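You operate a simulated robot arm through the tools that you are given. There is no shell and no other tool. Be economical: measure what you need, move in short steps, check, and stop when the job is done.

Carry out the task below with a simulated two-armed robot. There is one attempt and no reset: what you move stays moved.

Task
Put the brown cup on top of the black medium stone. Open the stock drawer, take the green refill box from the inside of the stock drawer and put it on the trolley deck, then shut the drawer. Fetch the teal wash brush and set it in the glass bowl. Do these in any order. Set down upright: brown cup, green refill box.

It is judged by the outcome, as a careful person would: the job done as asked, and still so three seconds after it is handed in. It fails if anything else is knocked over, pushed out of place, dropped, spilled or broken.

Robot
Two 7-joint arms with two-finger parallel grippers on one trunk, on a base that drives. Base frame: it is fixed to the floor where the robot stands at the start and does not move with it; the origin is under the middle of the robot, x ahead of it, y to its left, z up. Readings come in m, degrees, newtons and seconds.
The left shoulder is at the start at [0.05, 0.161, 1.098], the right one opposite. With the tool pointing down near the work surface each hand reaches from about 0.1 to 0.66 m from the robot's upright axis, wherever it stands, measured 20 degrees to its own side. Places, roughly: glass bowl [-1.25, 2.25, 1]; green refill box [-0.5, 2.25, 0.75]; medium stone [-1.25, 0.25, 0.75]; stock drawer [-0.6, 2.3, 0.8]; teal wash brush (5x3x17 cm) [-1.1, 2.4, 1]; trolley deck [-2.7, 0.6, 0.8]. Payload 3.43 kg a hand.
Tool frame (each hand has its own): the origin (TCP) lies between the finger pads and is the grasp point; the fingertips stand 0.03 m ahead of it; z points along the fingers, y is the line along which they close. Largest opening 0.094 m; finger width 0.028, thickness 0.01; the body of the gripper, 0.05 by 0.096 m, starts 0.055 m behind the TCP.
Orientation is told as [roll, pitch, yaw] about the base's x, y, z axes, in that order, counted from this pose: with the fingers straight down and closing along the base's y, the tool's x points along the base's -x, its y along +y and its z along -z.

Tools
- The arms move only by the tool jog_arm. It takes "left_increments", "right_increments" or both (then of equal length, played together; a hand with none holds still); each is a list that holds one entry, the list of rows, each a list of 7 numbers: the turn, a rotation vector about the base's x, y, z in degrees, then the shift along the base's x, y, z in m, then the opening in per cent of the stroke, from 0 (shut) to 100 (fully open). In form: [[[ax, ay, az, dx, dy, dz, fingers], ...]]. A call has 1 to 20 rows; each row is the pose to reach, as a shift and turn from the pose commanded when the call began. Rows are played at 5 a second. More than 0.05 m and 8.6 degrees between two rows, or a gripper value outside its range, and nothing of the call is played. Where a pose cannot be reached the arm comes as near as it can. A force on the tool above 40 N (or 10 N above the force at the start of the call, whichever is more), or a blocked arm, ends the call early, and 0.2 s more pass. The fingers move at their own pace (about 0.045 m/s each) and stop on an object; they squeeze with about 23 N. The grip force told is the motor's: it shows also when the fingers shut on nothing. Time passes only in rows, and 0.2 s behind the last, so rows that repeat a pose let the fingers close. It gives the time, the measured TCP pose, the force on the tool (base axes), the opening and the grip force at its end, in the units of the frame above (readings bear some noise), with the torque about the TCP (base axes, N m) and any sound that the robot's microphone picked up.
- Cameras (640 x 400 px; columns grow to the right, rows downward): "scene" is now at [0.1287, 0.0236, 1.2594]; the picture's right is [0.27, -0.96, 0.00], its down [-0.34, -0.09, -0.94] and it looks along [0.90, 0.25, -0.35] (base axes); focal length 277 px, centre (320, 200). "left" rides on the left gripper at [0.076, -0.014, -0.102] in its tool frame; the picture's right is [0.18, 0.98, 0.00], its down [-0.75, 0.14, -0.64] and it looks along [-0.63, 0.12, 0.77] (tool axes); focal length 243 px, centre (320, 200). "right" rides on the right gripper at [0.076, 0.014, -0.103] in its tool frame; the picture's right is [-0.18, 0.98, 0.00], its down [-0.75, -0.14, -0.64] and it looks along [-0.63, -0.12, 0.77] (tool axes); focal length 243 px, centre (320, 200). There is no depth. A picture from a camera that has moved, and an enlarged one, comes with that camera's place and axes in the base frame and with its lens. The place of the scene camera against the robot may be out by one fixed shift of up to 0.018 m in any direction.
- grab_frame(camera): a new picture of that camera. It takes no simulated time.
- lift_body(by): slides the trunk up (or, below 0, down) by that many m; the arms and the scene camera ride with it, the base frame stays. It gives what a move gives, with no picture.
- base_move(legs): drives the robot by 1 to 6 legs, each [ahead, left, turn to the left] in m, m and degrees, along the robot's own axes; the way and the turn of a leg run together, so that a leg with both is an arc; at most 1.5 m and 180 degrees a leg. The arms and the cameras ride along, it lands a little off, and it stops where it bumps. It gives what a move gives.
- turn_head(pan, tilt): turns the head with the scene camera to pan (to the left, within 80 degrees either way) and tilt (down, from -29 to 69), counted from straight ahead of the robot. It gives what a move gives.
- close_up(camera, box): a new picture of the part [left, top, right, bottom] of that camera's present view, enlarged. It takes no simulated time.
- sign_off(): hands the job in; it is judged then, once.

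Go step by step. Nothing tells you exact positions but the pictures and the camera data: compare them with the known pose of the tool, close in by small moves and look again before you grip or let go. The budget is 165 turns and 118 pictures, counting those below and the enlarged ones. Unless the task says otherwise, let go and move clear before handing in, and close with one line.

The tools are called after ">>>" by a JSON object that holds its "op" and its "data". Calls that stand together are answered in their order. jog_arm: Moves the arms, as the interface text tells. Its arguments: {"type":"object","properties":{"left_increments":{"type":"array","items":{"type":"array","items":{"type":"array","items":{"type":"number"}}}},"right_increments":{"type":"array","items":{"type":"array","items":{"type":"array","items":{"type":"number"}}}}},"required":[]} The other tools are called the same way: lift_body (by) slides the trunk up or down; base_move (legs) drives the base; turn_head (pan, tilt) turns the head that bears the scene camera; grab_frame (camera) takes a picture; close_up (camera, box) takes an enlarged picture of a part of a camera's view; sign_off () hands the job in.

At the start:

```text
time: 0.0
left_tool_pos: [0.423, 0.3495, 1.0465]
left_tcp_rot: [0.0, 0.0, 0.0]
left_wrist_force: [-0.1, -0.2, 0.2]
left_torque: [-0.02, 0.04, -0.02]
left_width: 0.0937
left_grasp_force: 0.1
right_tool_pos: [0.3389, -0.072, 1.1186]
right_tcp_rot: [0.0, 0.1, 0.0]
right_wrist_force: [0.0, 0.2, -0.1]
right_torque: [0.01, 0.03, -0.03]
right_width: 0.0939
right_grasp_force: 0.0
trunk travel left (down, up): [-0.125, 0.142]
robot x, y, heading: [0.0002, 0.0034, -0.2]
head pan, tilt: [15.5, 20.6]
```

scene: 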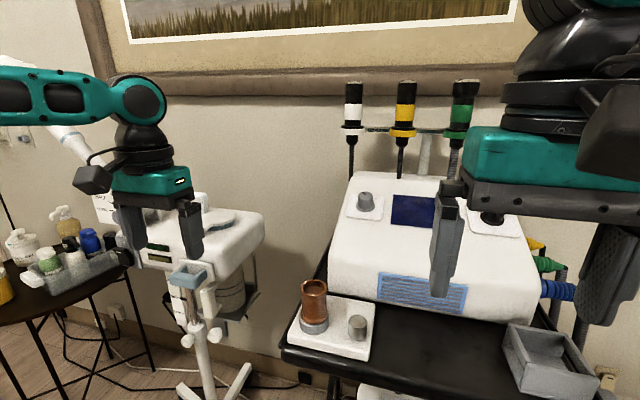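
right: 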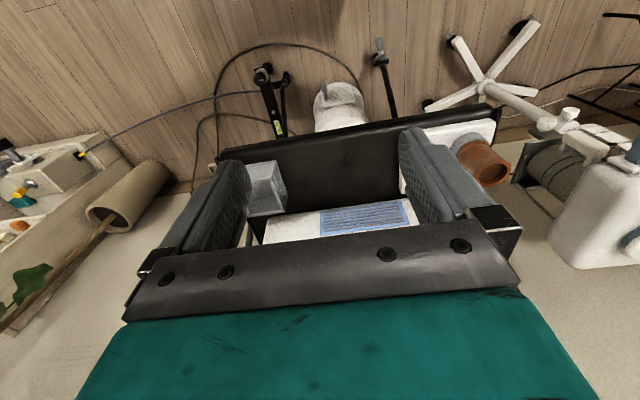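
left: 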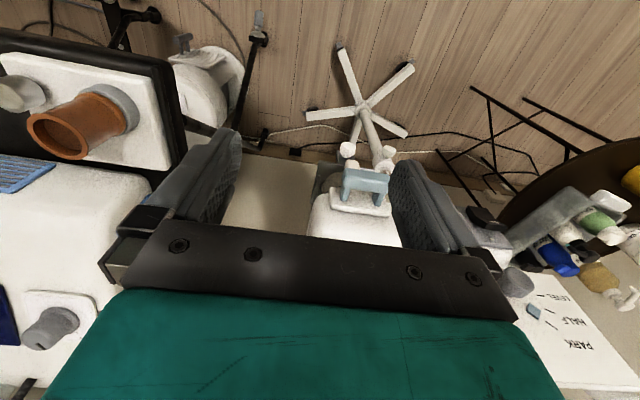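

I see a brown (copper) cup on a white board ahead of the robot, seemingly on a grey disc. I'll look closer at it and then look around.

>>> {"op": "close_up", "data": {"camera": "scene", "box": [260, 250, 420, 400]}}

>>> {"op": "turn_head", "data": {"pan": 80, "tilt": 20}}

>>> {"op": "grab_frame", "data": {"camera": "scene"}}

```text
2.67 times, centred on (340, 325) of scene
camera zoom: at [0.1287, 0.0236, 1.2594], right [0.27, -0.96, 0.0], down [-0.34, -0.09, -0.94], along [0.9, 0.25, -0.35], focal length 739 px, centre (267, -133)
```

zoom: 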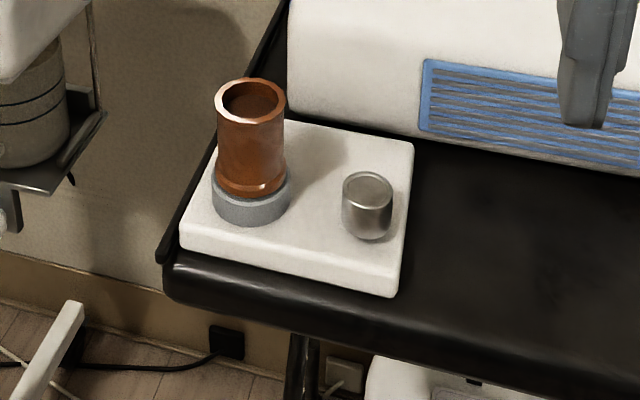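

```text
time: 1.4
left_tool_pos: [0.4227, 0.3498, 1.0469]
left_tcp_rot: [0.1, 0.0, 0.1]
left_wrist_force: [-0.7, 0.5, -0.8]
left_torque: [0.01, -0.01, 0.01]
left_width: 0.0938
left_grasp_force: 0.0
right_tool_pos: [0.3387, -0.0711, 1.1181]
right_tcp_rot: [-0.1, 0.0, 0.0]
right_wrist_force: [0.6, -0.1, -0.3]
right_torque: [0.02, -0.01, -0.05]
right_width: 0.0937
right_grasp_force: 0.1
trunk travel left (down, up): [-0.125, 0.142]
robot x, y, heading: [0.0004, 0.0002, -0.1]
head pan, tilt: [80.0, 20.0]
```

```text
113 pictures are left
camera scene: at [0.0553, 0.0904, 1.2604], right [0.98, -0.17, 0.0], down [-0.06, -0.34, -0.94], along [0.16, 0.93, -0.34], focal length 277 px, centre (320, 200)
```

scene: 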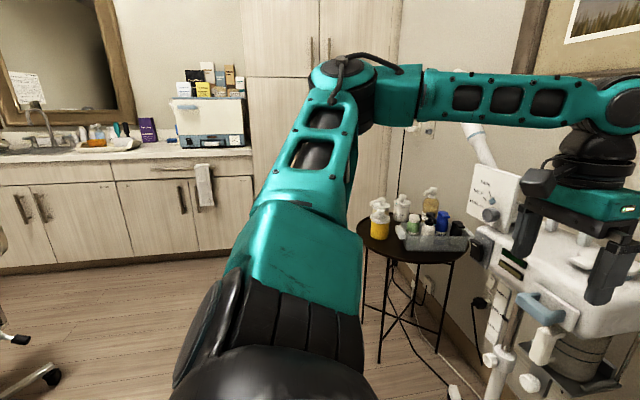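

The cup stands at about (0.63, 0.18), top around z 0.85, on a grey disc on the white board. I'll drive ahead a bit and bring the left hand towards it, then look.

>>> {"op": "base_move", "data": {"legs": [[0.1, 0, 0]]}}

>>> {"op": "turn_head", "data": {"pan": 15, "tilt": 45}}

>>> {"op": "grab_frame", "data": {"camera": "scene"}}

>>> {"op": "grab_frame", "data": {"camera": "left"}}

```text
time: 2.5
left_tool_pos: [0.5217, 0.35, 1.0464]
left_tcp_rot: [0.0, -0.1, -0.1]
left_wrist_force: [0.9, 0.0, -0.4]
left_torque: [0.0, 0.0, -0.03]
left_width: 0.0938
left_grasp_force: 0.2
right_tool_pos: [0.4362, -0.0717, 1.1183]
right_tcp_rot: [0.0, 0.1, -0.2]
right_wrist_force: [0.2, -0.1, 0.8]
right_torque: [-0.01, 0.01, 0.0]
right_width: 0.0939
right_grasp_force: 0.1
trunk travel left (down, up): [-0.125, 0.142]
robot x, y, heading: [0.0987, 0.0028, 0.1]
head pan, tilt: [80.0, 20.0]
```

```text
time: 3.9
left_tool_pos: [0.5211, 0.3498, 1.0469]
left_tcp_rot: [0.0, 0.0, 0.0]
left_wrist_force: [0.1, 1.4, 0.0]
left_torque: [0.02, 0.01, -0.02]
left_width: 0.0942
left_grasp_force: 0.0
right_tool_pos: [0.4364, -0.0729, 1.1188]
right_tcp_rot: [0.0, 0.1, -0.1]
right_wrist_force: [-0.6, 0.6, -0.5]
right_torque: [0.01, 0.0, -0.01]
right_width: 0.0941
right_grasp_force: 0.0
trunk travel left (down, up): [-0.125, 0.142]
robot x, y, heading: [0.0987, -0.0025, -0.1]
head pan, tilt: [15.0, 45.0]
```

```text
112 pictures are left
camera scene: at [0.215, 0.0196, 1.2218], right [0.26, -0.97, 0.0], down [-0.68, -0.18, -0.71], along [0.68, 0.18, -0.71], focal length 277 px, centre (320, 200)
```

scene: 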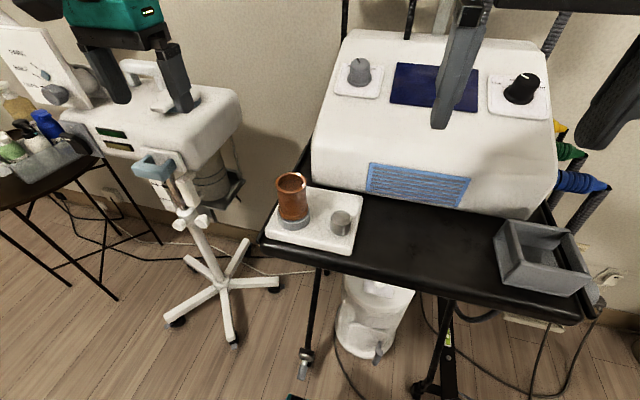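

```text
111 pictures are left
camera left: at [0.445, 0.3349, 1.1488], right [-0.18, 0.98, 0.0], down [0.75, 0.14, 0.64], along [0.63, 0.12, -0.77], focal length 243 px, centre (320, 200)
```

left: 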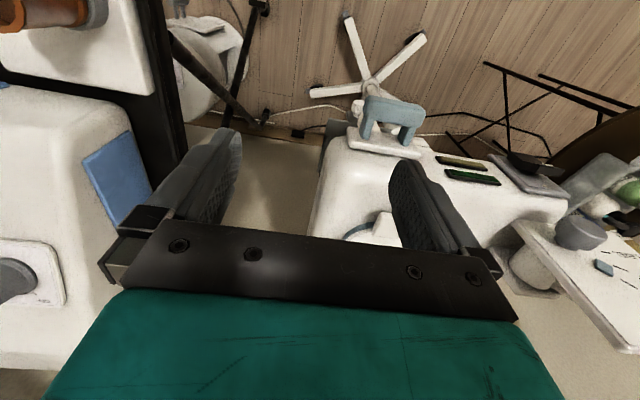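

The cup is at about (0.595, 0.18). I'll move the left hand over in front of it (and the right hand out of the way) and look with the wrist camera.

>>> {"op": "jog_arm", "data": {"left_increments": [[[0, 0, 0, 0, -0.045, 0, 100], [0, 0, 0, -0.02, -0.09, 0, 100], [0, 0, 0, -0.035, -0.13, 0, 100], [0, 0, 0, -0.045, -0.17, 0, 100], [0, 0, 0, -0.045, -0.17, 0, 100]]], "right_increments": [[[0, 0, 0, -0.02, -0.04, 0, 100], [0, 0, 0, -0.04, -0.08, 0, 100], [0, 0, 0, -0.06, -0.12, 0, 100], [0, 0, 0, -0.08, -0.14, 0, 100], [0, 0, 0, -0.08, -0.14, 0, 100]]]}}

>>> {"op": "grab_frame", "data": {"camera": "left"}}

```text
time: 5.0
left_tool_pos: [0.476, 0.1752, 1.047]
left_tcp_rot: [0.0, 0.0, 0.1]
left_wrist_force: [0.2, -0.4, 0.1]
left_torque: [-0.01, 0.0, 0.03]
left_width: 0.094
left_grasp_force: 0.2
right_tool_pos: [0.356, -0.2113, 1.1198]
right_tcp_rot: [0.0, 0.0, 0.0]
right_wrist_force: [0.2, -0.1, -0.2]
right_torque: [0.03, 0.0, 0.01]
right_width: 0.0943
right_grasp_force: 0.1
trunk travel left (down, up): [-0.125, 0.142]
robot x, y, heading: [0.0985, 0.0032, -0.1]
head pan, tilt: [15.0, 45.0]
```

```text
110 pictures are left
camera left: at [0.4001, 0.1616, 1.1486], right [-0.18, 0.98, 0.0], down [0.75, 0.14, 0.64], along [0.63, 0.12, -0.77], focal length 243 px, centre (320, 200)
```

left: 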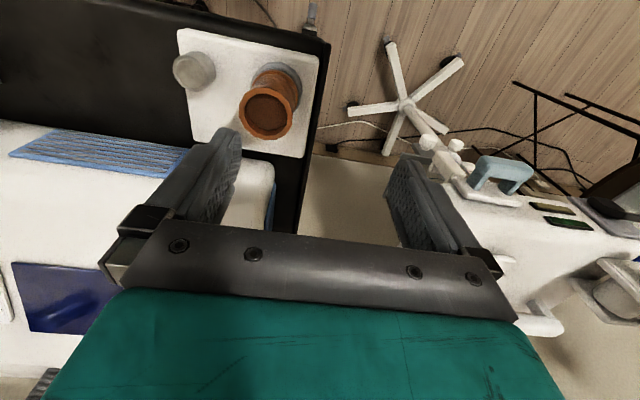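

The wrist view and the scene view disagree on the cup's place by several cm; I'll check with the hand in the scene picture.

>>> {"op": "grab_frame", "data": {"camera": "scene"}}

```text
109 pictures are left
camera scene: at [0.215, 0.0198, 1.2217], right [0.26, -0.97, 0.0], down [-0.68, -0.18, -0.71], along [0.68, 0.18, -0.71], focal length 277 px, centre (320, 200)
```

scene: 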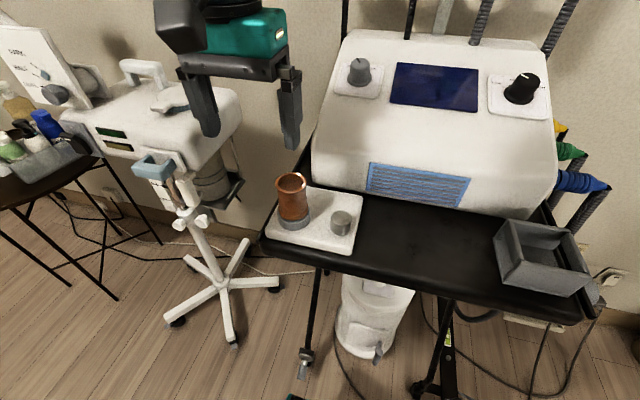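

The two views intersect with the cup at about (0.475, 0.13), base z ≈0.875, rim ≈0.955 — this table is higher than I assumed. I'll put the hand above it and check.

>>> {"op": "jog_arm", "data": {"left_increments": [[[0, 0, 0, 0, -0.023, 0.0, 100], [0, 0, 0, 0, -0.045, 0, 100], [0, 0, 0, 0, -0.045, 0, 100]]]}}

>>> {"op": "grab_frame", "data": {"camera": "left"}}

>>> {"op": "close_up", "data": {"camera": "scene", "box": [220, 80, 380, 260]}}

```text
time: 5.8
left_tool_pos: [0.4773, 0.1326, 1.0474]
left_tcp_rot: [0.0, -0.1, 0.1]
left_wrist_force: [0.4, -0.3, -0.1]
left_torque: [0.03, 0.0, 0.01]
left_width: 0.0941
left_grasp_force: 0.0
right_tool_pos: [0.3557, -0.211, 1.1191]
right_tcp_rot: [0.0, -0.1, 0.0]
right_wrist_force: [0.5, -0.3, 0.6]
right_torque: [0.0, -0.03, -0.01]
right_width: 0.0939
right_grasp_force: 0.0
trunk travel left (down, up): [-0.125, 0.142]
robot x, y, heading: [0.095, -0.0001, -0.2]
head pan, tilt: [15.0, 45.0]
```

```text
108 pictures are left
camera left: at [0.4007, 0.1189, 1.1485], right [-0.18, 0.98, 0.0], down [0.75, 0.14, 0.64], along [0.63, 0.12, -0.77], focal length 243 px, centre (320, 200)
```

left: 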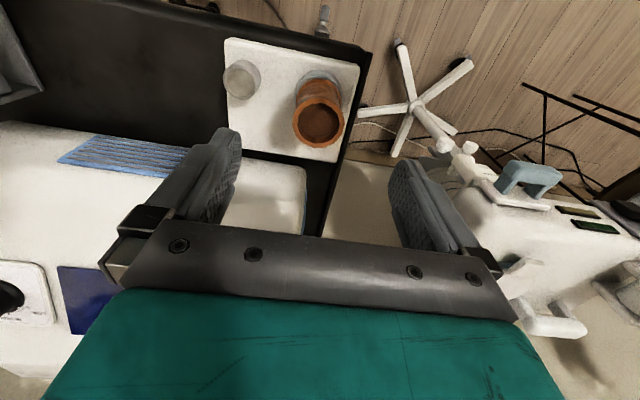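

```text
2.22 times, centred on (300, 170) of scene
camera zoom: at [0.2149, 0.0196, 1.2218], right [0.26, -0.97, 0.0], down [-0.68, -0.18, -0.71], along [0.68, 0.18, -0.71], focal length 616 px, centre (364, 267)
```

zoom: 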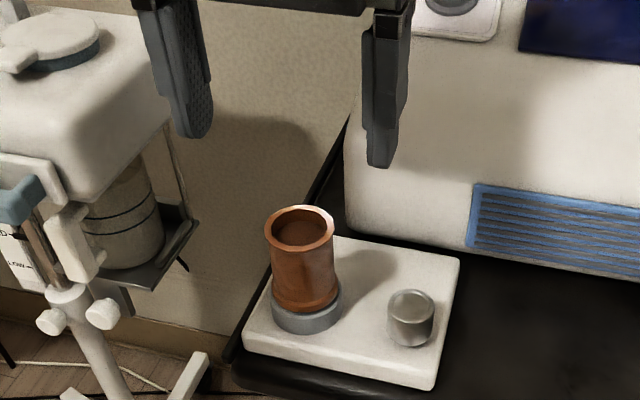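

Baseline check confirms the rim at about (0.473, 0.133, 0.962), directly below the hand, ~4 cm wide. Descending partway and checking centring.

>>> {"op": "jog_arm", "data": {"left_increments": [[[0, 0, 0, -0.003, 0, -0.03, 100], [0, 0, 0, -0.003, 0, -0.06, 100], [0, 0, 0, -0.003, 0, -0.08, 100], [0, 0, 0, -0.003, 0, -0.08, 100]]]}}

>>> {"op": "grab_frame", "data": {"camera": "left"}}

>>> {"op": "close_up", "data": {"camera": "scene", "box": [220, 80, 380, 260]}}

```text
time: 6.8
left_tool_pos: [0.4741, 0.1346, 0.969]
left_tcp_rot: [0.1, 0.0, -0.1]
left_wrist_force: [-0.4, 0.1, -0.3]
left_torque: [0.0, 0.02, 0.01]
left_width: 0.0939
left_grasp_force: 0.1
right_tool_pos: [0.3564, -0.2102, 1.119]
right_tcp_rot: [0.0, -0.1, -0.1]
right_wrist_force: [1.0, 0.5, -0.4]
right_torque: [0.01, 0.0, -0.01]
right_width: 0.094
right_grasp_force: 0.0
trunk travel left (down, up): [-0.125, 0.142]
robot x, y, heading: [0.101, -0.0012, -0.4]
head pan, tilt: [15.0, 45.0]
```

```text
106 pictures are left
camera left: at [0.397, 0.1202, 1.0702], right [-0.18, 0.98, 0.0], down [0.75, 0.14, 0.64], along [0.63, 0.12, -0.77], focal length 243 px, centre (320, 200)
```

left: 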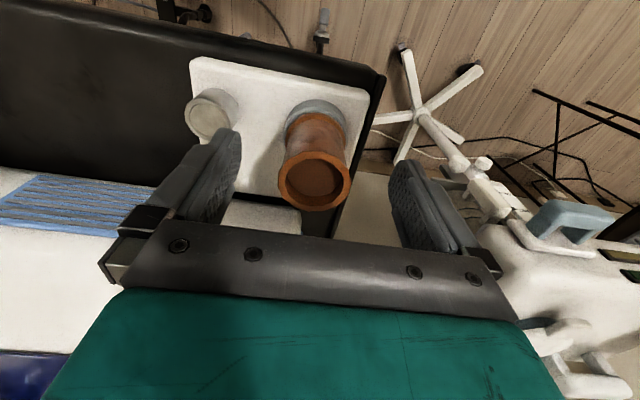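

```text
2.22 times, centred on (300, 170) of scene
camera zoom: at [0.2149, 0.0195, 1.2218], right [0.26, -0.97, 0.0], down [-0.68, -0.18, -0.71], along [0.68, 0.18, -0.71], focal length 616 px, centre (364, 267)
```

zoom: 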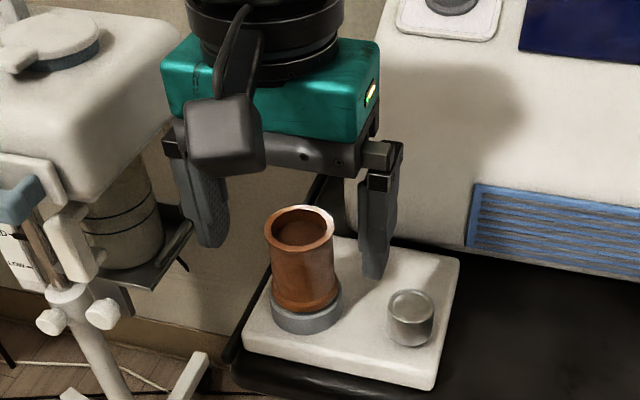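

The rim is at (0.473, 0.132, 0.961), centred between the fingers. Lowering 3.8 cm, closing and lifting straight up.

>>> {"op": "jog_arm", "data": {"left_increments": [[[0, 0, 0, -0.001, -0.002, -0.02, 100], [0, 0, 0, -0.001, -0.002, -0.038, 100], [0, 0, 0, -0.001, -0.002, -0.038, 60], [0, 0, 0, -0.001, -0.002, -0.038, 30], [0, 0, 0, -0.001, -0.002, -0.038, 0], [0, 0, 0, -0.001, -0.002, -0.038, 0], [0, 0, 0, -0.001, -0.002, -0.038, 0]]]}}

>>> {"op": "jog_arm", "data": {"left_increments": [[[0, 0, 0, 0, 0, 0.02, 0], [0, 0, 0, 0, 0, 0.04, 0], [0, 0, 0, 0, 0, 0.07, 0], [0, 0, 0, 0, 0, 0.1, 0], [0, 0, 0, 0, 0, 0.1, 0]]]}}

>>> {"op": "grab_frame", "data": {"camera": "scene"}}

```text
time: 8.4
left_tool_pos: [0.4721, 0.1333, 0.9295]
left_tcp_rot: [0.1, 0.0, 0.0]
left_wrist_force: [0.2, 1.7, -2.5]
left_torque: [0.5, -0.37, -0.01]
left_width: 0.0499
left_grasp_force: 45.5
right_tool_pos: [0.3567, -0.2107, 1.118]
right_tcp_rot: [0.1, 0.0, -0.1]
right_wrist_force: [-0.1, 0.5, -0.3]
right_torque: [0.03, 0.02, -0.03]
right_width: 0.0941
right_grasp_force: 0.0
trunk travel left (down, up): [-0.125, 0.142]
robot x, y, heading: [0.097, -0.0032, -0.2]
head pan, tilt: [15.0, 45.0]
```

```text
time: 8.8
left_tool_pos: [0.4716, 0.1327, 0.9303]
left_tcp_rot: [0.0, 0.3, -0.1]
left_wrist_force: [5.2, -2.7, -12.8]
left_torque: [0.17, 0.18, -0.11]
left_width: 0.0498
left_grasp_force: 45.2
right_tool_pos: [0.3566, -0.2116, 1.1181]
right_tcp_rot: [0.1, 0.1, -0.1]
right_wrist_force: [-0.4, 0.9, 0.2]
right_torque: [0.0, -0.02, 0.02]
right_width: 0.094
right_grasp_force: 0.1
trunk travel left (down, up): [-0.125, 0.142]
robot x, y, heading: [0.0973, 0.0013, -0.1]
head pan, tilt: [15.0, 45.0]
stopped in row 1 (left hand): the force on the tool passed its limit (the readings are from after the stop); the commanded pose is now the measured one
```

```text
104 pictures are left
camera scene: at [0.2162, 0.0193, 1.2215], right [0.26, -0.97, 0.0], down [-0.68, -0.18, -0.71], along [0.68, 0.18, -0.71], focal length 277 px, centre (320, 200)
```

scene: 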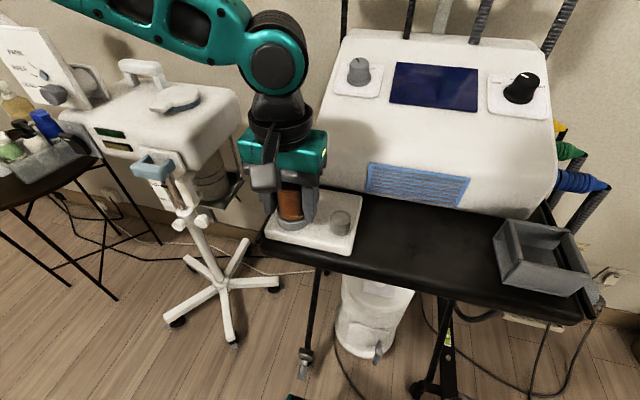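

The cup resisted a straight lift; it may be locked in its grey socket. Looking closely.

>>> {"op": "close_up", "data": {"camera": "scene", "box": [250, 160, 370, 260]}}

>>> {"op": "grab_frame", "data": {"camera": "left"}}

```text
4.00 times, centred on (310, 210) of scene
camera zoom: at [0.2162, 0.0193, 1.2215], right [0.26, -0.97, 0.0], down [-0.68, -0.18, -0.71], along [0.68, 0.18, -0.71], focal length 1108 px, centre (360, 160)
```

zoom: 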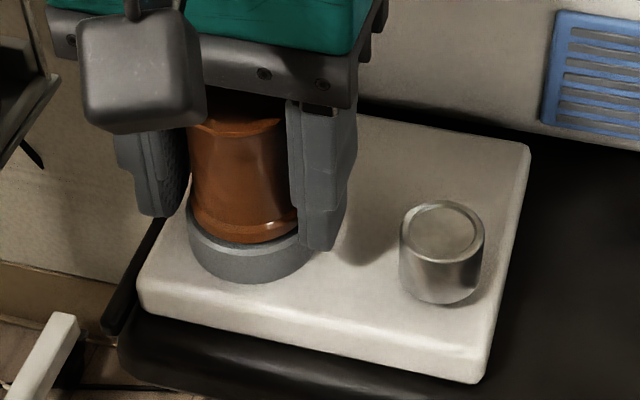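

```text
102 pictures are left
camera left: at [0.3973, 0.1182, 1.0318], right [-0.18, 0.98, 0.0], down [0.76, 0.14, 0.64], along [0.63, 0.12, -0.77], focal length 243 px, centre (320, 200)
```

left: 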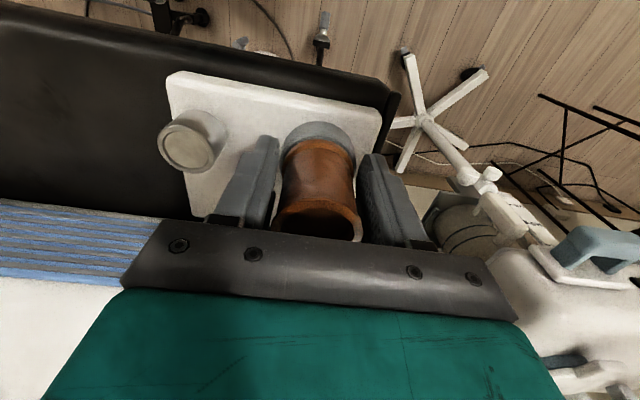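

The cup sits in a grey seat, maybe a twist-lock. I'll try a gentle counter-clockwise twist and watch the torque.

>>> {"op": "jog_arm", "data": {"left_increments": [[[0, 0, 5, 0, 0, 0, 0], [0, 0, 10, 0, 0, 0, 0], [0, 0, 15, 0, 0, 0, 0], [0, 0, 20, 0, 0, 0, 0], [0, 0, 20, 0, 0, 0, 0]]]}}

>>> {"op": "grab_frame", "data": {"camera": "left"}}

```text
time: 10.0
left_tool_pos: [0.4708, 0.1306, 0.932]
left_tcp_rot: [-0.1, 0.2, 20.0]
left_wrist_force: [-1.7, -8.8, 3.2]
left_torque: [0.04, -0.02, -0.44]
left_width: 0.0443
left_grasp_force: 23.4
right_tool_pos: [0.357, -0.2115, 1.119]
right_tcp_rot: [0.0, 0.1, 0.0]
right_wrist_force: [-0.8, -0.3, -0.3]
right_torque: [0.02, 0.02, -0.02]
right_width: 0.094
right_grasp_force: 0.1
trunk travel left (down, up): [-0.125, 0.142]
robot x, y, heading: [0.0944, 0.0021, 0.1]
head pan, tilt: [15.0, 45.0]
```

```text
101 pictures are left
camera left: at [0.405, 0.0911, 1.0333], right [-0.51, 0.86, 0.0], down [0.66, 0.39, 0.64], along [0.55, 0.33, -0.77], focal length 243 px, centre (320, 200)
```

left: 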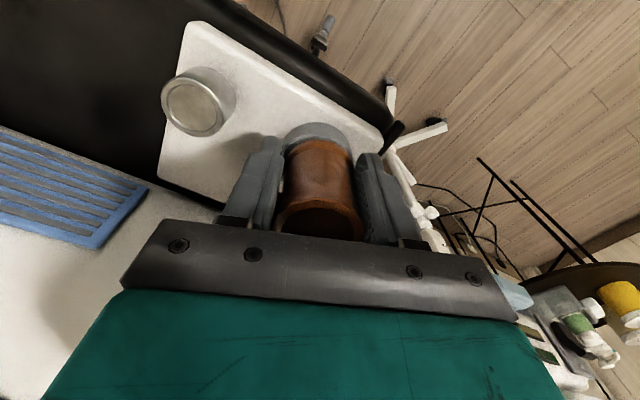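

The grip narrowed from 5.0 to 4.4 cm on twisting, so the fingertips may have been pinching the seat before. Trying the lift again.

>>> {"op": "jog_arm", "data": {"left_increments": [[[0, 0, 0, 0, 0, 0.005, 0], [0, 0, 0, 0, 0, 0.01, 0], [0, 0, 0, 0, 0, 0.02, 0], [0, 0, 0, 0, 0, 0.03, 0], [0, 0, 0, 0, 0, 0.05, 0], [0, 0, 0, 0, 0, 0.07, 0], [0, 0, 0, 0, 0, 0.07, 0]]]}}

>>> {"op": "close_up", "data": {"camera": "scene", "box": [220, 100, 380, 260]}}

```text
time: 11.6
left_tool_pos: [0.4706, 0.1318, 1.0025]
left_tcp_rot: [0.0, 0.3, 20.0]
left_wrist_force: [1.3, 0.6, -1.7]
left_torque: [-0.01, 0.02, -0.02]
left_width: 0.0443
left_grasp_force: 22.8
right_tool_pos: [0.3565, -0.2109, 1.1185]
right_tcp_rot: [0.0, -0.1, -0.1]
right_wrist_force: [0.1, 0.0, -0.6]
right_torque: [0.01, -0.04, -0.02]
right_width: 0.0942
right_grasp_force: 0.1
trunk travel left (down, up): [-0.125, 0.142]
robot x, y, heading: [0.0963, 0.0044, -0.2]
head pan, tilt: [15.0, 45.0]
```

```text
2.50 times, centred on (300, 180) of scene
camera zoom: at [0.215, 0.0194, 1.2218], right [0.26, -0.97, 0.0], down [-0.68, -0.18, -0.71], along [0.68, 0.18, -0.71], focal length 692 px, centre (370, 250)
```

zoom: 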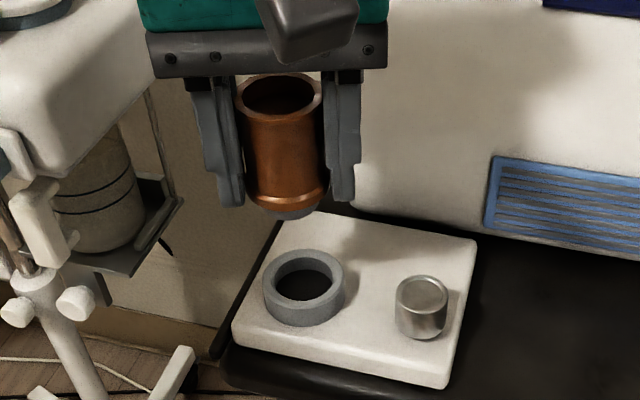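

The cup is free and upright in the left hand. I'll raise and pull the hand in, back away from the table, turn left, and look for the stone.

>>> {"op": "jog_arm", "data": {"left_increments": [[[0, 0, -5, 0, 0, 0.03, 0], [0, 0, -10, -0.01, 0.01, 0.06, 0], [0, 0, -15, -0.03, 0.03, 0.08, 0], [0, 0, -20, -0.06, 0.04, 0.08, 0], [0, 0, -20, -0.08, 0.05, 0.08, 0], [0, 0, -20, -0.08, 0.05, 0.08, 0]]]}}

>>> {"op": "base_move", "data": {"legs": [[-0.3, 0, 0], [0, 0, 120]]}}

>>> {"op": "turn_head", "data": {"pan": 40, "tilt": 25}}

>>> {"op": "grab_frame", "data": {"camera": "scene"}}

```text
time: 13.0
left_tool_pos: [0.3921, 0.1833, 1.0801]
left_tcp_rot: [0.0, 0.3, -0.1]
left_wrist_force: [-0.5, 0.0, -2.2]
left_torque: [-0.02, 0.01, 0.01]
left_width: 0.0444
left_grasp_force: 23.6
right_tool_pos: [0.3556, -0.2123, 1.118]
right_tcp_rot: [-0.1, 0.1, 0.0]
right_wrist_force: [0.7, 0.3, -1.0]
right_torque: [0.01, 0.04, 0.03]
right_width: 0.094
right_grasp_force: 0.1
trunk travel left (down, up): [-0.125, 0.142]
robot x, y, heading: [0.0984, -0.0024, -0.1]
head pan, tilt: [15.0, 45.0]
```

```text
time: 20.0
left_tool_pos: [-0.5129, 0.1624, 1.0804]
left_tcp_rot: [-0.1, 0.4, 120.4]
left_wrist_force: [-0.1, -0.6, -0.6]
left_torque: [-0.03, -0.03, 0.0]
left_width: 0.0437
left_grasp_force: 23.2
right_tool_pos: [-0.1553, 0.3314, 1.1184]
right_tcp_rot: [0.0, 0.0, 120.3]
right_wrist_force: [-0.2, 0.1, -0.5]
right_torque: [-0.01, 0.0, -0.04]
right_width: 0.0942
right_grasp_force: 0.1
trunk travel left (down, up): [-0.125, 0.142]
robot x, y, heading: [-0.2079, 0.0043, 120.2]
head pan, tilt: [15.0, 45.0]
```

```text
time: 20.9
left_tool_pos: [-0.5138, 0.1619, 1.0801]
left_tcp_rot: [0.0, 0.3, 120.4]
left_wrist_force: [0.4, -1.1, -0.3]
left_torque: [-0.02, 0.0, -0.01]
left_width: 0.044
left_grasp_force: 22.6
right_tool_pos: [-0.155, 0.3308, 1.119]
right_tcp_rot: [0.0, 0.1, 120.3]
right_wrist_force: [-0.8, -0.6, -0.2]
right_torque: [0.0, -0.05, -0.02]
right_width: 0.0943
right_grasp_force: 0.0
trunk travel left (down, up): [-0.125, 0.142]
robot x, y, heading: [-0.2092, 0.0013, 120.3]
head pan, tilt: [40.0, 25.0]
```

```text
99 pictures are left
camera scene: at [-0.3144, 0.065, 1.2523], right [0.34, 0.94, 0.0], down [0.4, -0.14, -0.91], along [-0.85, 0.31, -0.42], focal length 277 px, centre (320, 200)
```

scene: 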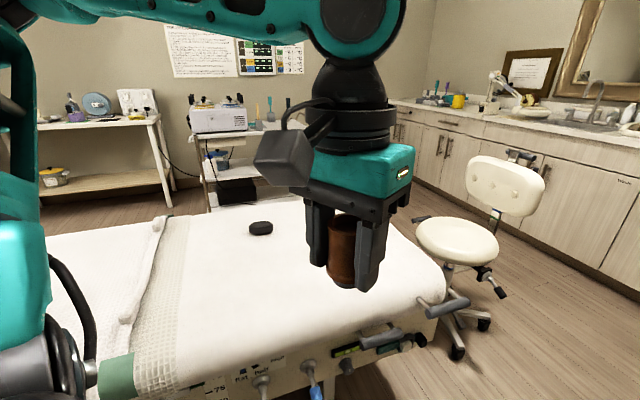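

A padded bed with a black stone lies ahead-left. Enlarging to see whether there is more than one stone.

>>> {"op": "close_up", "data": {"camera": "scene", "box": [180, 80, 340, 260]}}

>>> {"op": "grab_frame", "data": {"camera": "left"}}

```text
2.22 times, centred on (260, 170) of scene
camera zoom: at [-0.3144, 0.065, 1.2523], right [0.34, 0.94, 0.0], down [0.4, -0.14, -0.91], along [-0.85, 0.31, -0.42], focal length 616 px, centre (453, 267)
```

zoom: 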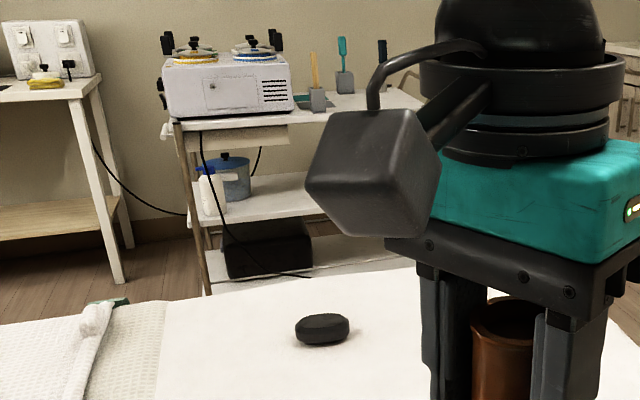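

```text
97 pictures are left
camera left: at [-0.4633, 0.1042, 1.1824], right [-0.76, -0.66, 0.0], down [-0.5, 0.58, 0.64], along [-0.42, 0.48, -0.77], focal length 243 px, centre (320, 200)
```

left: 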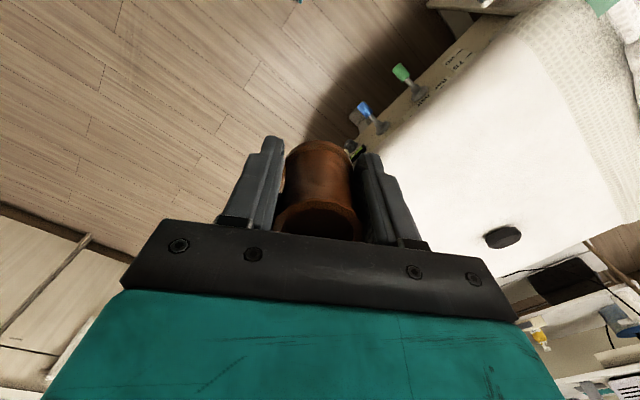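

The stone is around (-1.17, 0.155, ~0.75) on the bed, whose near edge is around x = -0.74. I'll face it squarely and look at the bed's side for how close I may drive.

>>> {"op": "base_move", "data": {"legs": [[0, 0, 60], [0, -0.33, 0], [0.08, 0, 0]]}}

>>> {"op": "turn_head", "data": {"pan": 0, "tilt": 62}}

>>> {"op": "grab_frame", "data": {"camera": "scene"}}

```text
time: 26.4
left_tool_pos: [-0.5817, 0.1453, 1.0789]
left_tcp_rot: [-0.1, 0.4, -179.7]
left_wrist_force: [-0.2, 0.4, -0.7]
left_torque: [0.02, -0.02, -0.02]
left_width: 0.0441
left_grasp_force: 23.1
right_tool_pos: [-0.5476, 0.5396, 1.1195]
right_tcp_rot: [-0.1, 0.0, -179.8]
right_wrist_force: [-1.1, -0.2, 0.3]
right_torque: [-0.02, -0.01, -0.03]
right_width: 0.094
right_grasp_force: 0.0
trunk travel left (down, up): [-0.125, 0.142]
robot x, y, heading: [-0.2885, 0.3306, -179.7]
head pan, tilt: [40.0, 25.0]
```

```text
time: 27.5
left_tool_pos: [-0.582, 0.1448, 1.0799]
left_tcp_rot: [0.0, 0.4, -179.6]
left_wrist_force: [0.1, -0.2, -0.7]
left_torque: [0.0, -0.03, 0.02]
left_width: 0.0438
left_grasp_force: 22.9
right_tool_pos: [-0.5483, 0.5399, 1.1197]
right_tcp_rot: [0.0, 0.0, -179.6]
right_wrist_force: [0.0, 0.0, -0.4]
right_torque: [0.0, 0.0, 0.01]
right_width: 0.0937
right_grasp_force: 0.0
trunk travel left (down, up): [-0.125, 0.142]
robot x, y, heading: [-0.2874, 0.3317, -179.7]
head pan, tilt: [0.0, 62.0]
```

```text
96 pictures are left
camera scene: at [-0.3931, 0.3292, 1.2], right [-0.01, 1.0, 0.0], down [0.88, 0.0, -0.47], along [-0.47, 0.0, -0.88], focal length 277 px, centre (320, 200)
```

scene: 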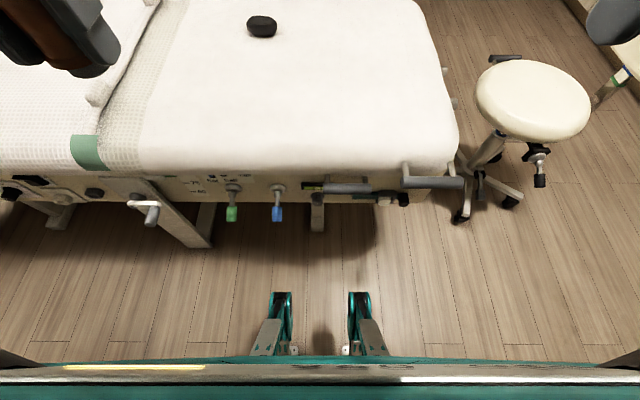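

The bed stands on legs with knobs protruding to x≈-0.69; the base can go partly beneath. I'll drive ahead 0.2 m and check clearances again.

>>> {"op": "base_move", "data": {"legs": [[0.2, 0, 0]]}}

>>> {"op": "turn_head", "data": {"pan": 0, "tilt": 69}}

>>> {"op": "grab_frame", "data": {"camera": "scene"}}

>>> {"op": "grab_frame", "data": {"camera": "left"}}

```text
time: 28.8
left_tool_pos: [-0.6995, 0.1472, 1.0808]
left_tcp_rot: [-0.1, 0.1, -179.4]
left_wrist_force: [-0.2, -0.3, -0.5]
left_torque: [-0.04, 0.08, 0.0]
left_width: 0.0439
left_grasp_force: 23.4
right_tool_pos: [-0.6665, 0.5413, 1.1184]
right_tcp_rot: [0.0, 0.1, -179.5]
right_wrist_force: [0.2, 1.0, 1.0]
right_torque: [0.0, 0.04, 0.0]
right_width: 0.094
right_grasp_force: 0.0
trunk travel left (down, up): [-0.125, 0.142]
robot x, y, heading: [-0.4116, 0.3343, -179.5]
head pan, tilt: [0.0, 62.0]
stopped in leg 1: the robot was blocked; the commanded pose is now the measured one
```

```text
time: 29.5
left_tool_pos: [-0.7014, 0.1464, 1.0798]
left_tcp_rot: [-0.1, 0.3, -179.3]
left_wrist_force: [-0.6, 0.4, -0.6]
left_torque: [-0.01, 0.0, 0.01]
left_width: 0.0437
left_grasp_force: 22.7
right_tool_pos: [-0.6679, 0.5402, 1.1178]
right_tcp_rot: [0.0, 0.1, -179.6]
right_wrist_force: [-0.1, 0.5, -1.1]
right_torque: [-0.02, 0.01, -0.01]
right_width: 0.0938
right_grasp_force: 0.1
trunk travel left (down, up): [-0.125, 0.142]
robot x, y, heading: [-0.4085, 0.3298, -179.4]
head pan, tilt: [0.0, 68.8]
```

```text
95 pictures are left
camera scene: at [-0.5042, 0.3303, 1.1929], right [-0.01, 1.0, 0.0], down [0.93, 0.01, -0.36], along [-0.36, 0.0, -0.93], focal length 277 px, centre (320, 200)
```

scene: 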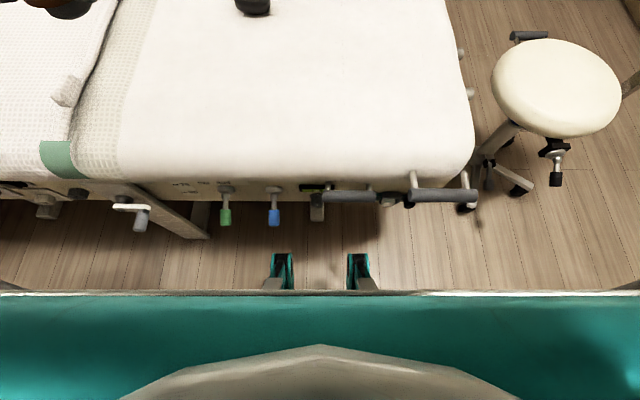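

```text
94 pictures are left
camera left: at [-0.6257, 0.1608, 1.1823], right [0.19, -0.98, 0.0], down [-0.76, -0.15, 0.64], along [-0.63, -0.12, -0.77], focal length 243 px, centre (320, 200)
```

left: 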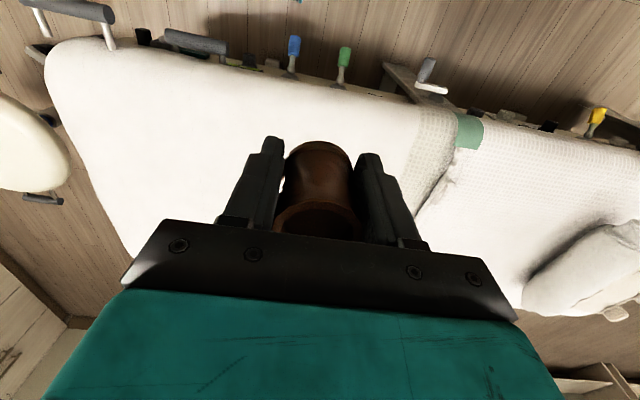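

The base is blocked here, so the stone (0.78 m ahead) can't be reached from this side with a top grip. I'll back off and look at the passage around the stool towards the far side and the trolley.

>>> {"op": "base_move", "data": {"legs": [[-0.2, 0, 0], [0, -0.7, 0]]}}

>>> {"op": "turn_head", "data": {"pan": -25, "tilt": 30}}

>>> {"op": "grab_frame", "data": {"camera": "scene"}}

```text
time: 34.5
left_tool_pos: [-0.5047, 0.8519, 1.081]
left_tcp_rot: [0.0, 0.3, -180.0]
left_wrist_force: [0.1, 0.1, -0.2]
left_torque: [0.01, -0.02, -0.01]
left_width: 0.0435
left_grasp_force: 23.1
right_tool_pos: [-0.4697, 1.2458, 1.1174]
right_tcp_rot: [0.0, 0.1, 179.8]
right_wrist_force: [-0.8, -0.4, -0.1]
right_torque: [-0.01, -0.02, -0.02]
right_width: 0.0937
right_grasp_force: 0.0
trunk travel left (down, up): [-0.125, 0.142]
robot x, y, heading: [-0.2081, 1.0353, 179.6]
head pan, tilt: [0.0, 68.8]
```

```text
time: 35.6
left_tool_pos: [-0.5052, 0.8525, 1.0792]
left_tcp_rot: [0.0, 0.3, -180.0]
left_wrist_force: [-0.5, -0.2, -1.2]
left_torque: [-0.01, -0.01, 0.0]
left_width: 0.0436
left_grasp_force: 22.7
right_tool_pos: [-0.4688, 1.2451, 1.1174]
right_tcp_rot: [0.0, 0.2, 179.9]
right_wrist_force: [-0.9, 0.2, -1.1]
right_torque: [-0.03, -0.01, 0.02]
right_width: 0.094
right_grasp_force: 0.0
trunk travel left (down, up): [-0.125, 0.142]
robot x, y, heading: [-0.2087, 1.0364, 180.0]
head pan, tilt: [-25.0, 30.0]
```

```text
93 pictures are left
camera scene: at [-0.3322, 1.0721, 1.2443], right [0.42, 0.91, 0.0], down [0.45, -0.21, -0.87], along [-0.78, 0.37, -0.5], focal length 277 px, centre (320, 200)
```

scene: 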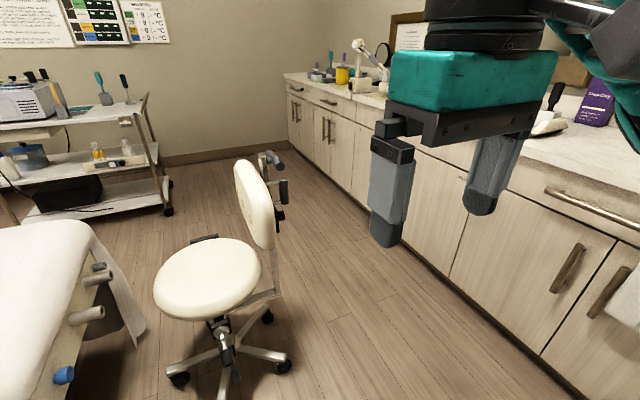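

There's roomy passage (stool to y≈1.4, counter front ≈2.2). I'll drive around the stool along y≈1.8 to the aisle beyond the bed and look.

>>> {"op": "base_move", "data": {"legs": [[0, -0.74, 0], [1.0, 0, 0], [0.75, 0, 0], [0, 0.35, 0]]}}

>>> {"op": "turn_head", "data": {"pan": 60, "tilt": 30}}

>>> {"op": "grab_frame", "data": {"camera": "scene"}}

```text
time: 39.2
left_tool_pos: [-0.5004, 1.5295, 1.0806]
left_tcp_rot: [-0.4, 0.2, -179.6]
left_wrist_force: [0.3, 0.3, -0.1]
left_torque: [-0.01, -0.03, 0.0]
left_width: 0.0437
left_grasp_force: 22.6
right_tool_pos: [-0.4675, 1.9249, 1.1207]
right_tcp_rot: [-0.6, 0.3, -179.3]
right_wrist_force: [0.9, -0.1, 1.0]
right_torque: [0.0, 0.02, 0.01]
right_width: 0.0938
right_grasp_force: 0.1
trunk travel left (down, up): [-0.125, 0.142]
robot x, y, heading: [-0.2084, 1.7217, -180.0]
head pan, tilt: [-25.0, 30.0]
stopped in leg 1: the robot was blocked; the commanded pose is now the measured one
```

```text
time: 40.8
left_tool_pos: [-0.501, 1.5309, 1.0789]
left_tcp_rot: [-0.6, 0.2, -179.6]
left_wrist_force: [-0.1, 0.2, -1.1]
left_torque: [-0.02, -0.01, 0.0]
left_width: 0.0436
left_grasp_force: 23.3
right_tool_pos: [-0.467, 1.923, 1.1205]
right_tcp_rot: [-0.5, 0.2, -179.5]
right_wrist_force: [0.3, -0.4, -0.4]
right_torque: [-0.01, 0.01, 0.03]
right_width: 0.094
right_grasp_force: 0.0
trunk travel left (down, up): [-0.125, 0.142]
robot x, y, heading: [-0.2098, 1.7243, -179.8]
head pan, tilt: [60.0, 30.0]
```

```text
92 pictures are left
camera scene: at [-0.2922, 1.6345, 1.2439], right [-0.87, 0.5, 0.01], down [0.25, 0.44, -0.86], along [-0.43, -0.75, -0.51], focal length 277 px, centre (320, 200)
```

scene: 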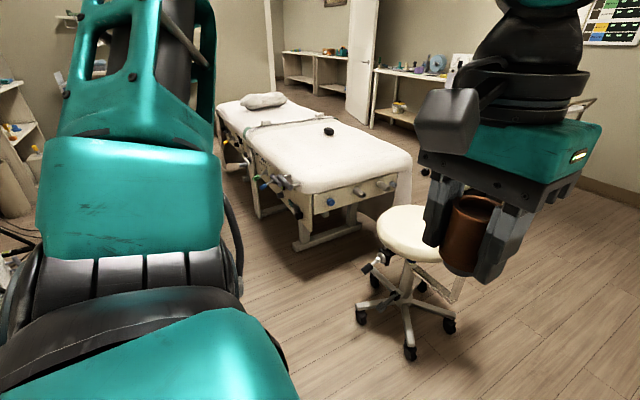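

Something on the right blocked the robot at y=1.72. I'll back off a few cm and look to the right.

>>> {"op": "base_move", "data": {"legs": [[0, 0.1, 0]]}}

>>> {"op": "turn_head", "data": {"pan": -75, "tilt": 35}}

>>> {"op": "grab_frame", "data": {"camera": "scene"}}

```text
time: 41.9
left_tool_pos: [-0.5033, 1.4355, 1.0798]
left_tcp_rot: [0.0, 0.3, -179.6]
left_wrist_force: [0.8, -0.2, -1.1]
left_torque: [0.05, -0.01, 0.01]
left_width: 0.0439
left_grasp_force: 23.1
right_tool_pos: [-0.4702, 1.8294, 1.1167]
right_tcp_rot: [-0.1, 0.3, -179.5]
right_wrist_force: [0.2, -0.2, 0.3]
right_torque: [0.0, -0.01, -0.03]
right_width: 0.0941
right_grasp_force: 0.1
trunk travel left (down, up): [-0.125, 0.142]
robot x, y, heading: [-0.2123, 1.6239, -179.6]
head pan, tilt: [60.0, 30.0]
```

```text
time: 44.1
left_tool_pos: [-0.5035, 1.4359, 1.0807]
left_tcp_rot: [0.0, 0.4, -179.7]
left_wrist_force: [-0.1, 0.4, -1.3]
left_torque: [0.01, -0.01, -0.04]
left_width: 0.0436
left_grasp_force: 23.2
right_tool_pos: [-0.4687, 1.8292, 1.1173]
right_tcp_rot: [0.0, 0.4, -179.6]
right_wrist_force: [0.7, -1.1, -0.4]
right_torque: [0.0, -0.02, 0.02]
right_width: 0.0939
right_grasp_force: 0.0
trunk travel left (down, up): [-0.125, 0.142]
robot x, y, heading: [-0.209, 1.62, -179.9]
head pan, tilt: [-75.0, 35.0]
```

```text
91 pictures are left
camera scene: at [-0.2731, 1.7054, 1.2366], right [0.96, 0.26, 0.0], down [0.15, -0.55, -0.82], along [-0.22, 0.79, -0.57], focal length 277 px, centre (320, 200)
```

scene: 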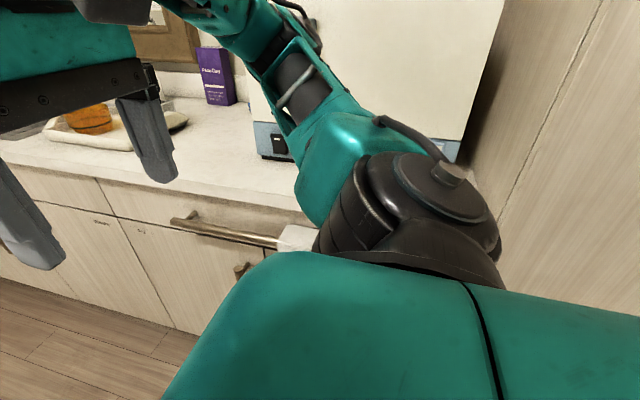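

The right elbow had met the tall cupboard. Stool reaches y≈1.3 and elbows are higher than it, so I'll pass along y≈1.63.

>>> {"op": "base_move", "data": {"legs": [[1.0, 0, 0], [0.7, 0, 0]]}}

>>> {"op": "turn_head", "data": {"pan": 50, "tilt": 30}}

>>> {"op": "grab_frame", "data": {"camera": "scene"}}

```text
time: 52.6
left_tool_pos: [-2.1866, 1.4386, 1.0804]
left_tcp_rot: [0.0, 0.4, 180.1]
left_wrist_force: [0.0, -0.3, -1.6]
left_torque: [0.02, 0.01, -0.04]
left_width: 0.0433
left_grasp_force: 23.0
right_tool_pos: [-2.1499, 1.8319, 1.1163]
right_tcp_rot: [0.0, 0.5, -179.9]
right_wrist_force: [0.2, 0.5, -0.2]
right_torque: [-0.01, -0.01, 0.01]
right_width: 0.0941
right_grasp_force: 0.1
trunk travel left (down, up): [-0.125, 0.142]
robot x, y, heading: [-1.889, 1.6197, 179.9]
head pan, tilt: [-75.0, 35.0]
```

```text
time: 54.7
left_tool_pos: [-2.1863, 1.439, 1.081]
left_tcp_rot: [0.0, 0.4, 180.0]
left_wrist_force: [-0.3, 0.4, -1.0]
left_torque: [-0.01, 0.02, 0.0]
left_width: 0.0436
left_grasp_force: 22.9
right_tool_pos: [-2.1498, 1.8318, 1.118]
right_tcp_rot: [0.0, 0.4, -179.9]
right_wrist_force: [0.0, -0.5, -0.1]
right_torque: [0.04, -0.01, 0.01]
right_width: 0.0942
right_grasp_force: 0.0
trunk travel left (down, up): [-0.125, 0.142]
robot x, y, heading: [-1.8924, 1.6221, 179.9]
head pan, tilt: [50.0, 30.0]
```

```text
90 pictures are left
camera scene: at [-1.99, 1.552, 1.2444], right [-0.76, 0.65, 0.0], down [0.32, 0.38, -0.87], along [-0.56, -0.66, -0.5], focal length 277 px, centre (320, 200)
```

scene: 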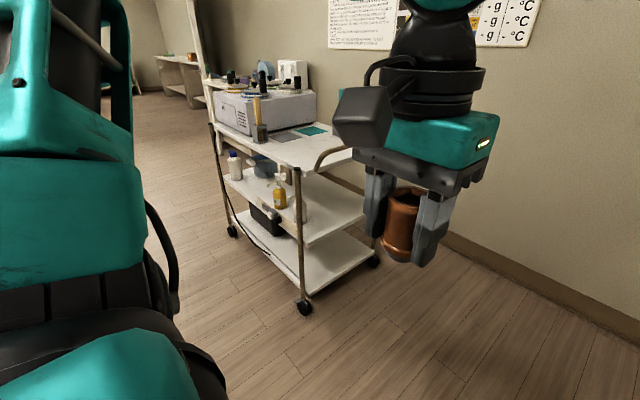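

The aisle between bed (x≈-1.46) and trolley (front x≈-2.55) is about 1 m. I'll move into it, turn to face the bed from its far side, and look at the stone.

>>> {"op": "base_move", "data": {"legs": [[0.05, 0.5, 0], [0, 0, 90], [0, 0, 90], [0, -1.1, 0]]}}

>>> {"op": "turn_head", "data": {"pan": 10, "tilt": 55}}

>>> {"op": "grab_frame", "data": {"camera": "scene"}}

>>> {"op": "grab_frame", "data": {"camera": "left"}}

```text
time: 70.6
left_tool_pos: [-1.5969, 0.2324, 1.0789]
left_tcp_rot: [0.0, 0.4, 3.2]
left_wrist_force: [-0.1, -0.2, -1.1]
left_torque: [0.0, 0.0, 0.01]
left_width: 0.0436
left_grasp_force: 22.5
right_tool_pos: [-1.6106, -0.1628, 1.1172]
right_tcp_rot: [0.0, 0.4, 3.2]
right_wrist_force: [-0.2, -0.2, 0.2]
right_torque: [-0.02, 0.0, -0.01]
right_width: 0.0938
right_grasp_force: 0.0
trunk travel left (down, up): [-0.125, 0.142]
robot x, y, heading: [-1.8827, 0.0313, 2.9]
head pan, tilt: [50.0, 30.0]
```

```text
time: 71.7
left_tool_pos: [-1.5959, 0.2311, 1.08]
left_tcp_rot: [0.0, 0.3, 3.1]
left_wrist_force: [-0.1, 0.4, -1.2]
left_torque: [0.0, 0.02, -0.03]
left_width: 0.0433
left_grasp_force: 22.9
right_tool_pos: [-1.6114, -0.1623, 1.1173]
right_tcp_rot: [0.0, 0.4, 3.2]
right_wrist_force: [0.0, 1.0, -0.7]
right_torque: [-0.01, 0.01, 0.0]
right_width: 0.0941
right_grasp_force: 0.1
trunk travel left (down, up): [-0.125, 0.142]
robot x, y, heading: [-1.8806, 0.0305, 3.1]
head pan, tilt: [10.0, 55.0]
```

```text
89 pictures are left
camera scene: at [-1.772, 0.0498, 1.2084], right [0.23, -0.97, 0.0], down [-0.8, -0.18, -0.57], along [0.56, 0.13, -0.82], focal length 277 px, centre (320, 200)
```

scene: 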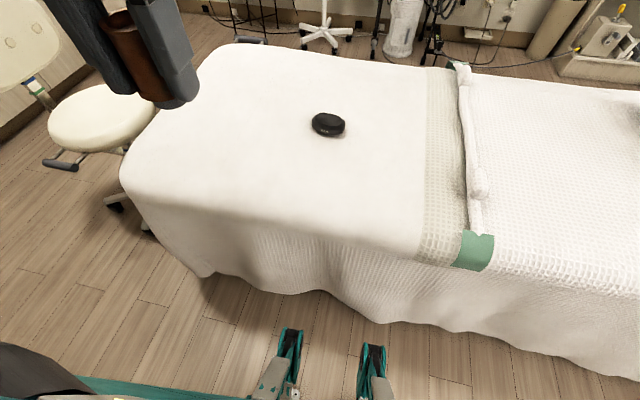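

```text
88 pictures are left
camera left: at [-1.6706, 0.2135, 1.1822], right [-0.24, 0.97, 0.0], down [0.75, 0.18, 0.64], along [0.62, 0.15, -0.77], focal length 243 px, centre (320, 200)
```

left: 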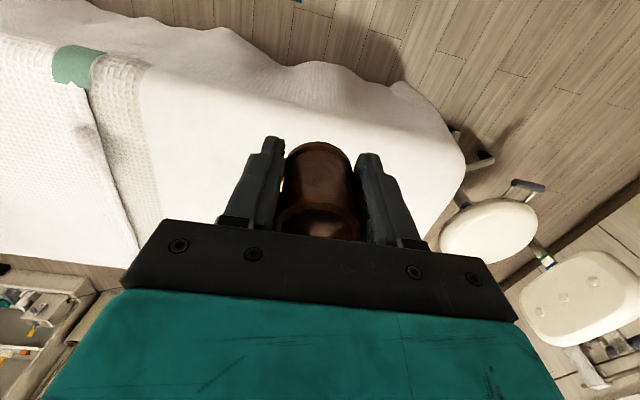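

The stone is around (-1.21, 0.16) and the draped bed side is ~8 cm ahead of the base. I'll straighten, creep ahead 5 cm, and zoom on the stone.

>>> {"op": "base_move", "data": {"legs": [[0, 0, -3], [0.05, 0, 0]]}}

>>> {"op": "close_up", "data": {"camera": "scene", "box": [260, 80, 400, 180]}}

```text
time: 73.0
left_tool_pos: [-1.5362, 0.2161, 1.0797]
left_tcp_rot: [0.0, 0.4, 0.1]
left_wrist_force: [0.8, 0.2, -0.3]
left_torque: [0.04, 0.02, 0.01]
left_width: 0.0434
left_grasp_force: 22.6
right_tool_pos: [-1.5708, -0.1767, 1.1181]
right_tcp_rot: [0.0, 0.5, 0.2]
right_wrist_force: [-0.2, 0.1, 0.2]
right_torque: [0.01, 0.03, 0.0]
right_width: 0.0941
right_grasp_force: 0.0
trunk travel left (down, up): [-0.125, 0.142]
robot x, y, heading: [-1.8339, 0.03, 0.1]
head pan, tilt: [10.0, 55.0]
```

```text
4.00 times, centred on (330, 130) of scene
camera zoom: at [-1.7207, 0.0438, 1.2082], right [0.17, -0.98, 0.0], down [-0.81, -0.14, -0.57], along [0.56, 0.1, -0.82], focal length 1108 px, centre (280, 480)
```

zoom: 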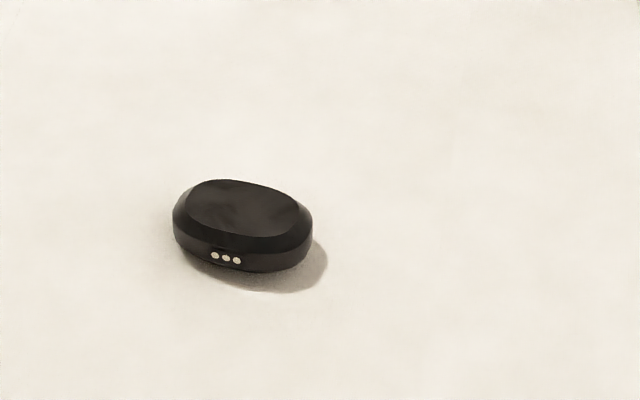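

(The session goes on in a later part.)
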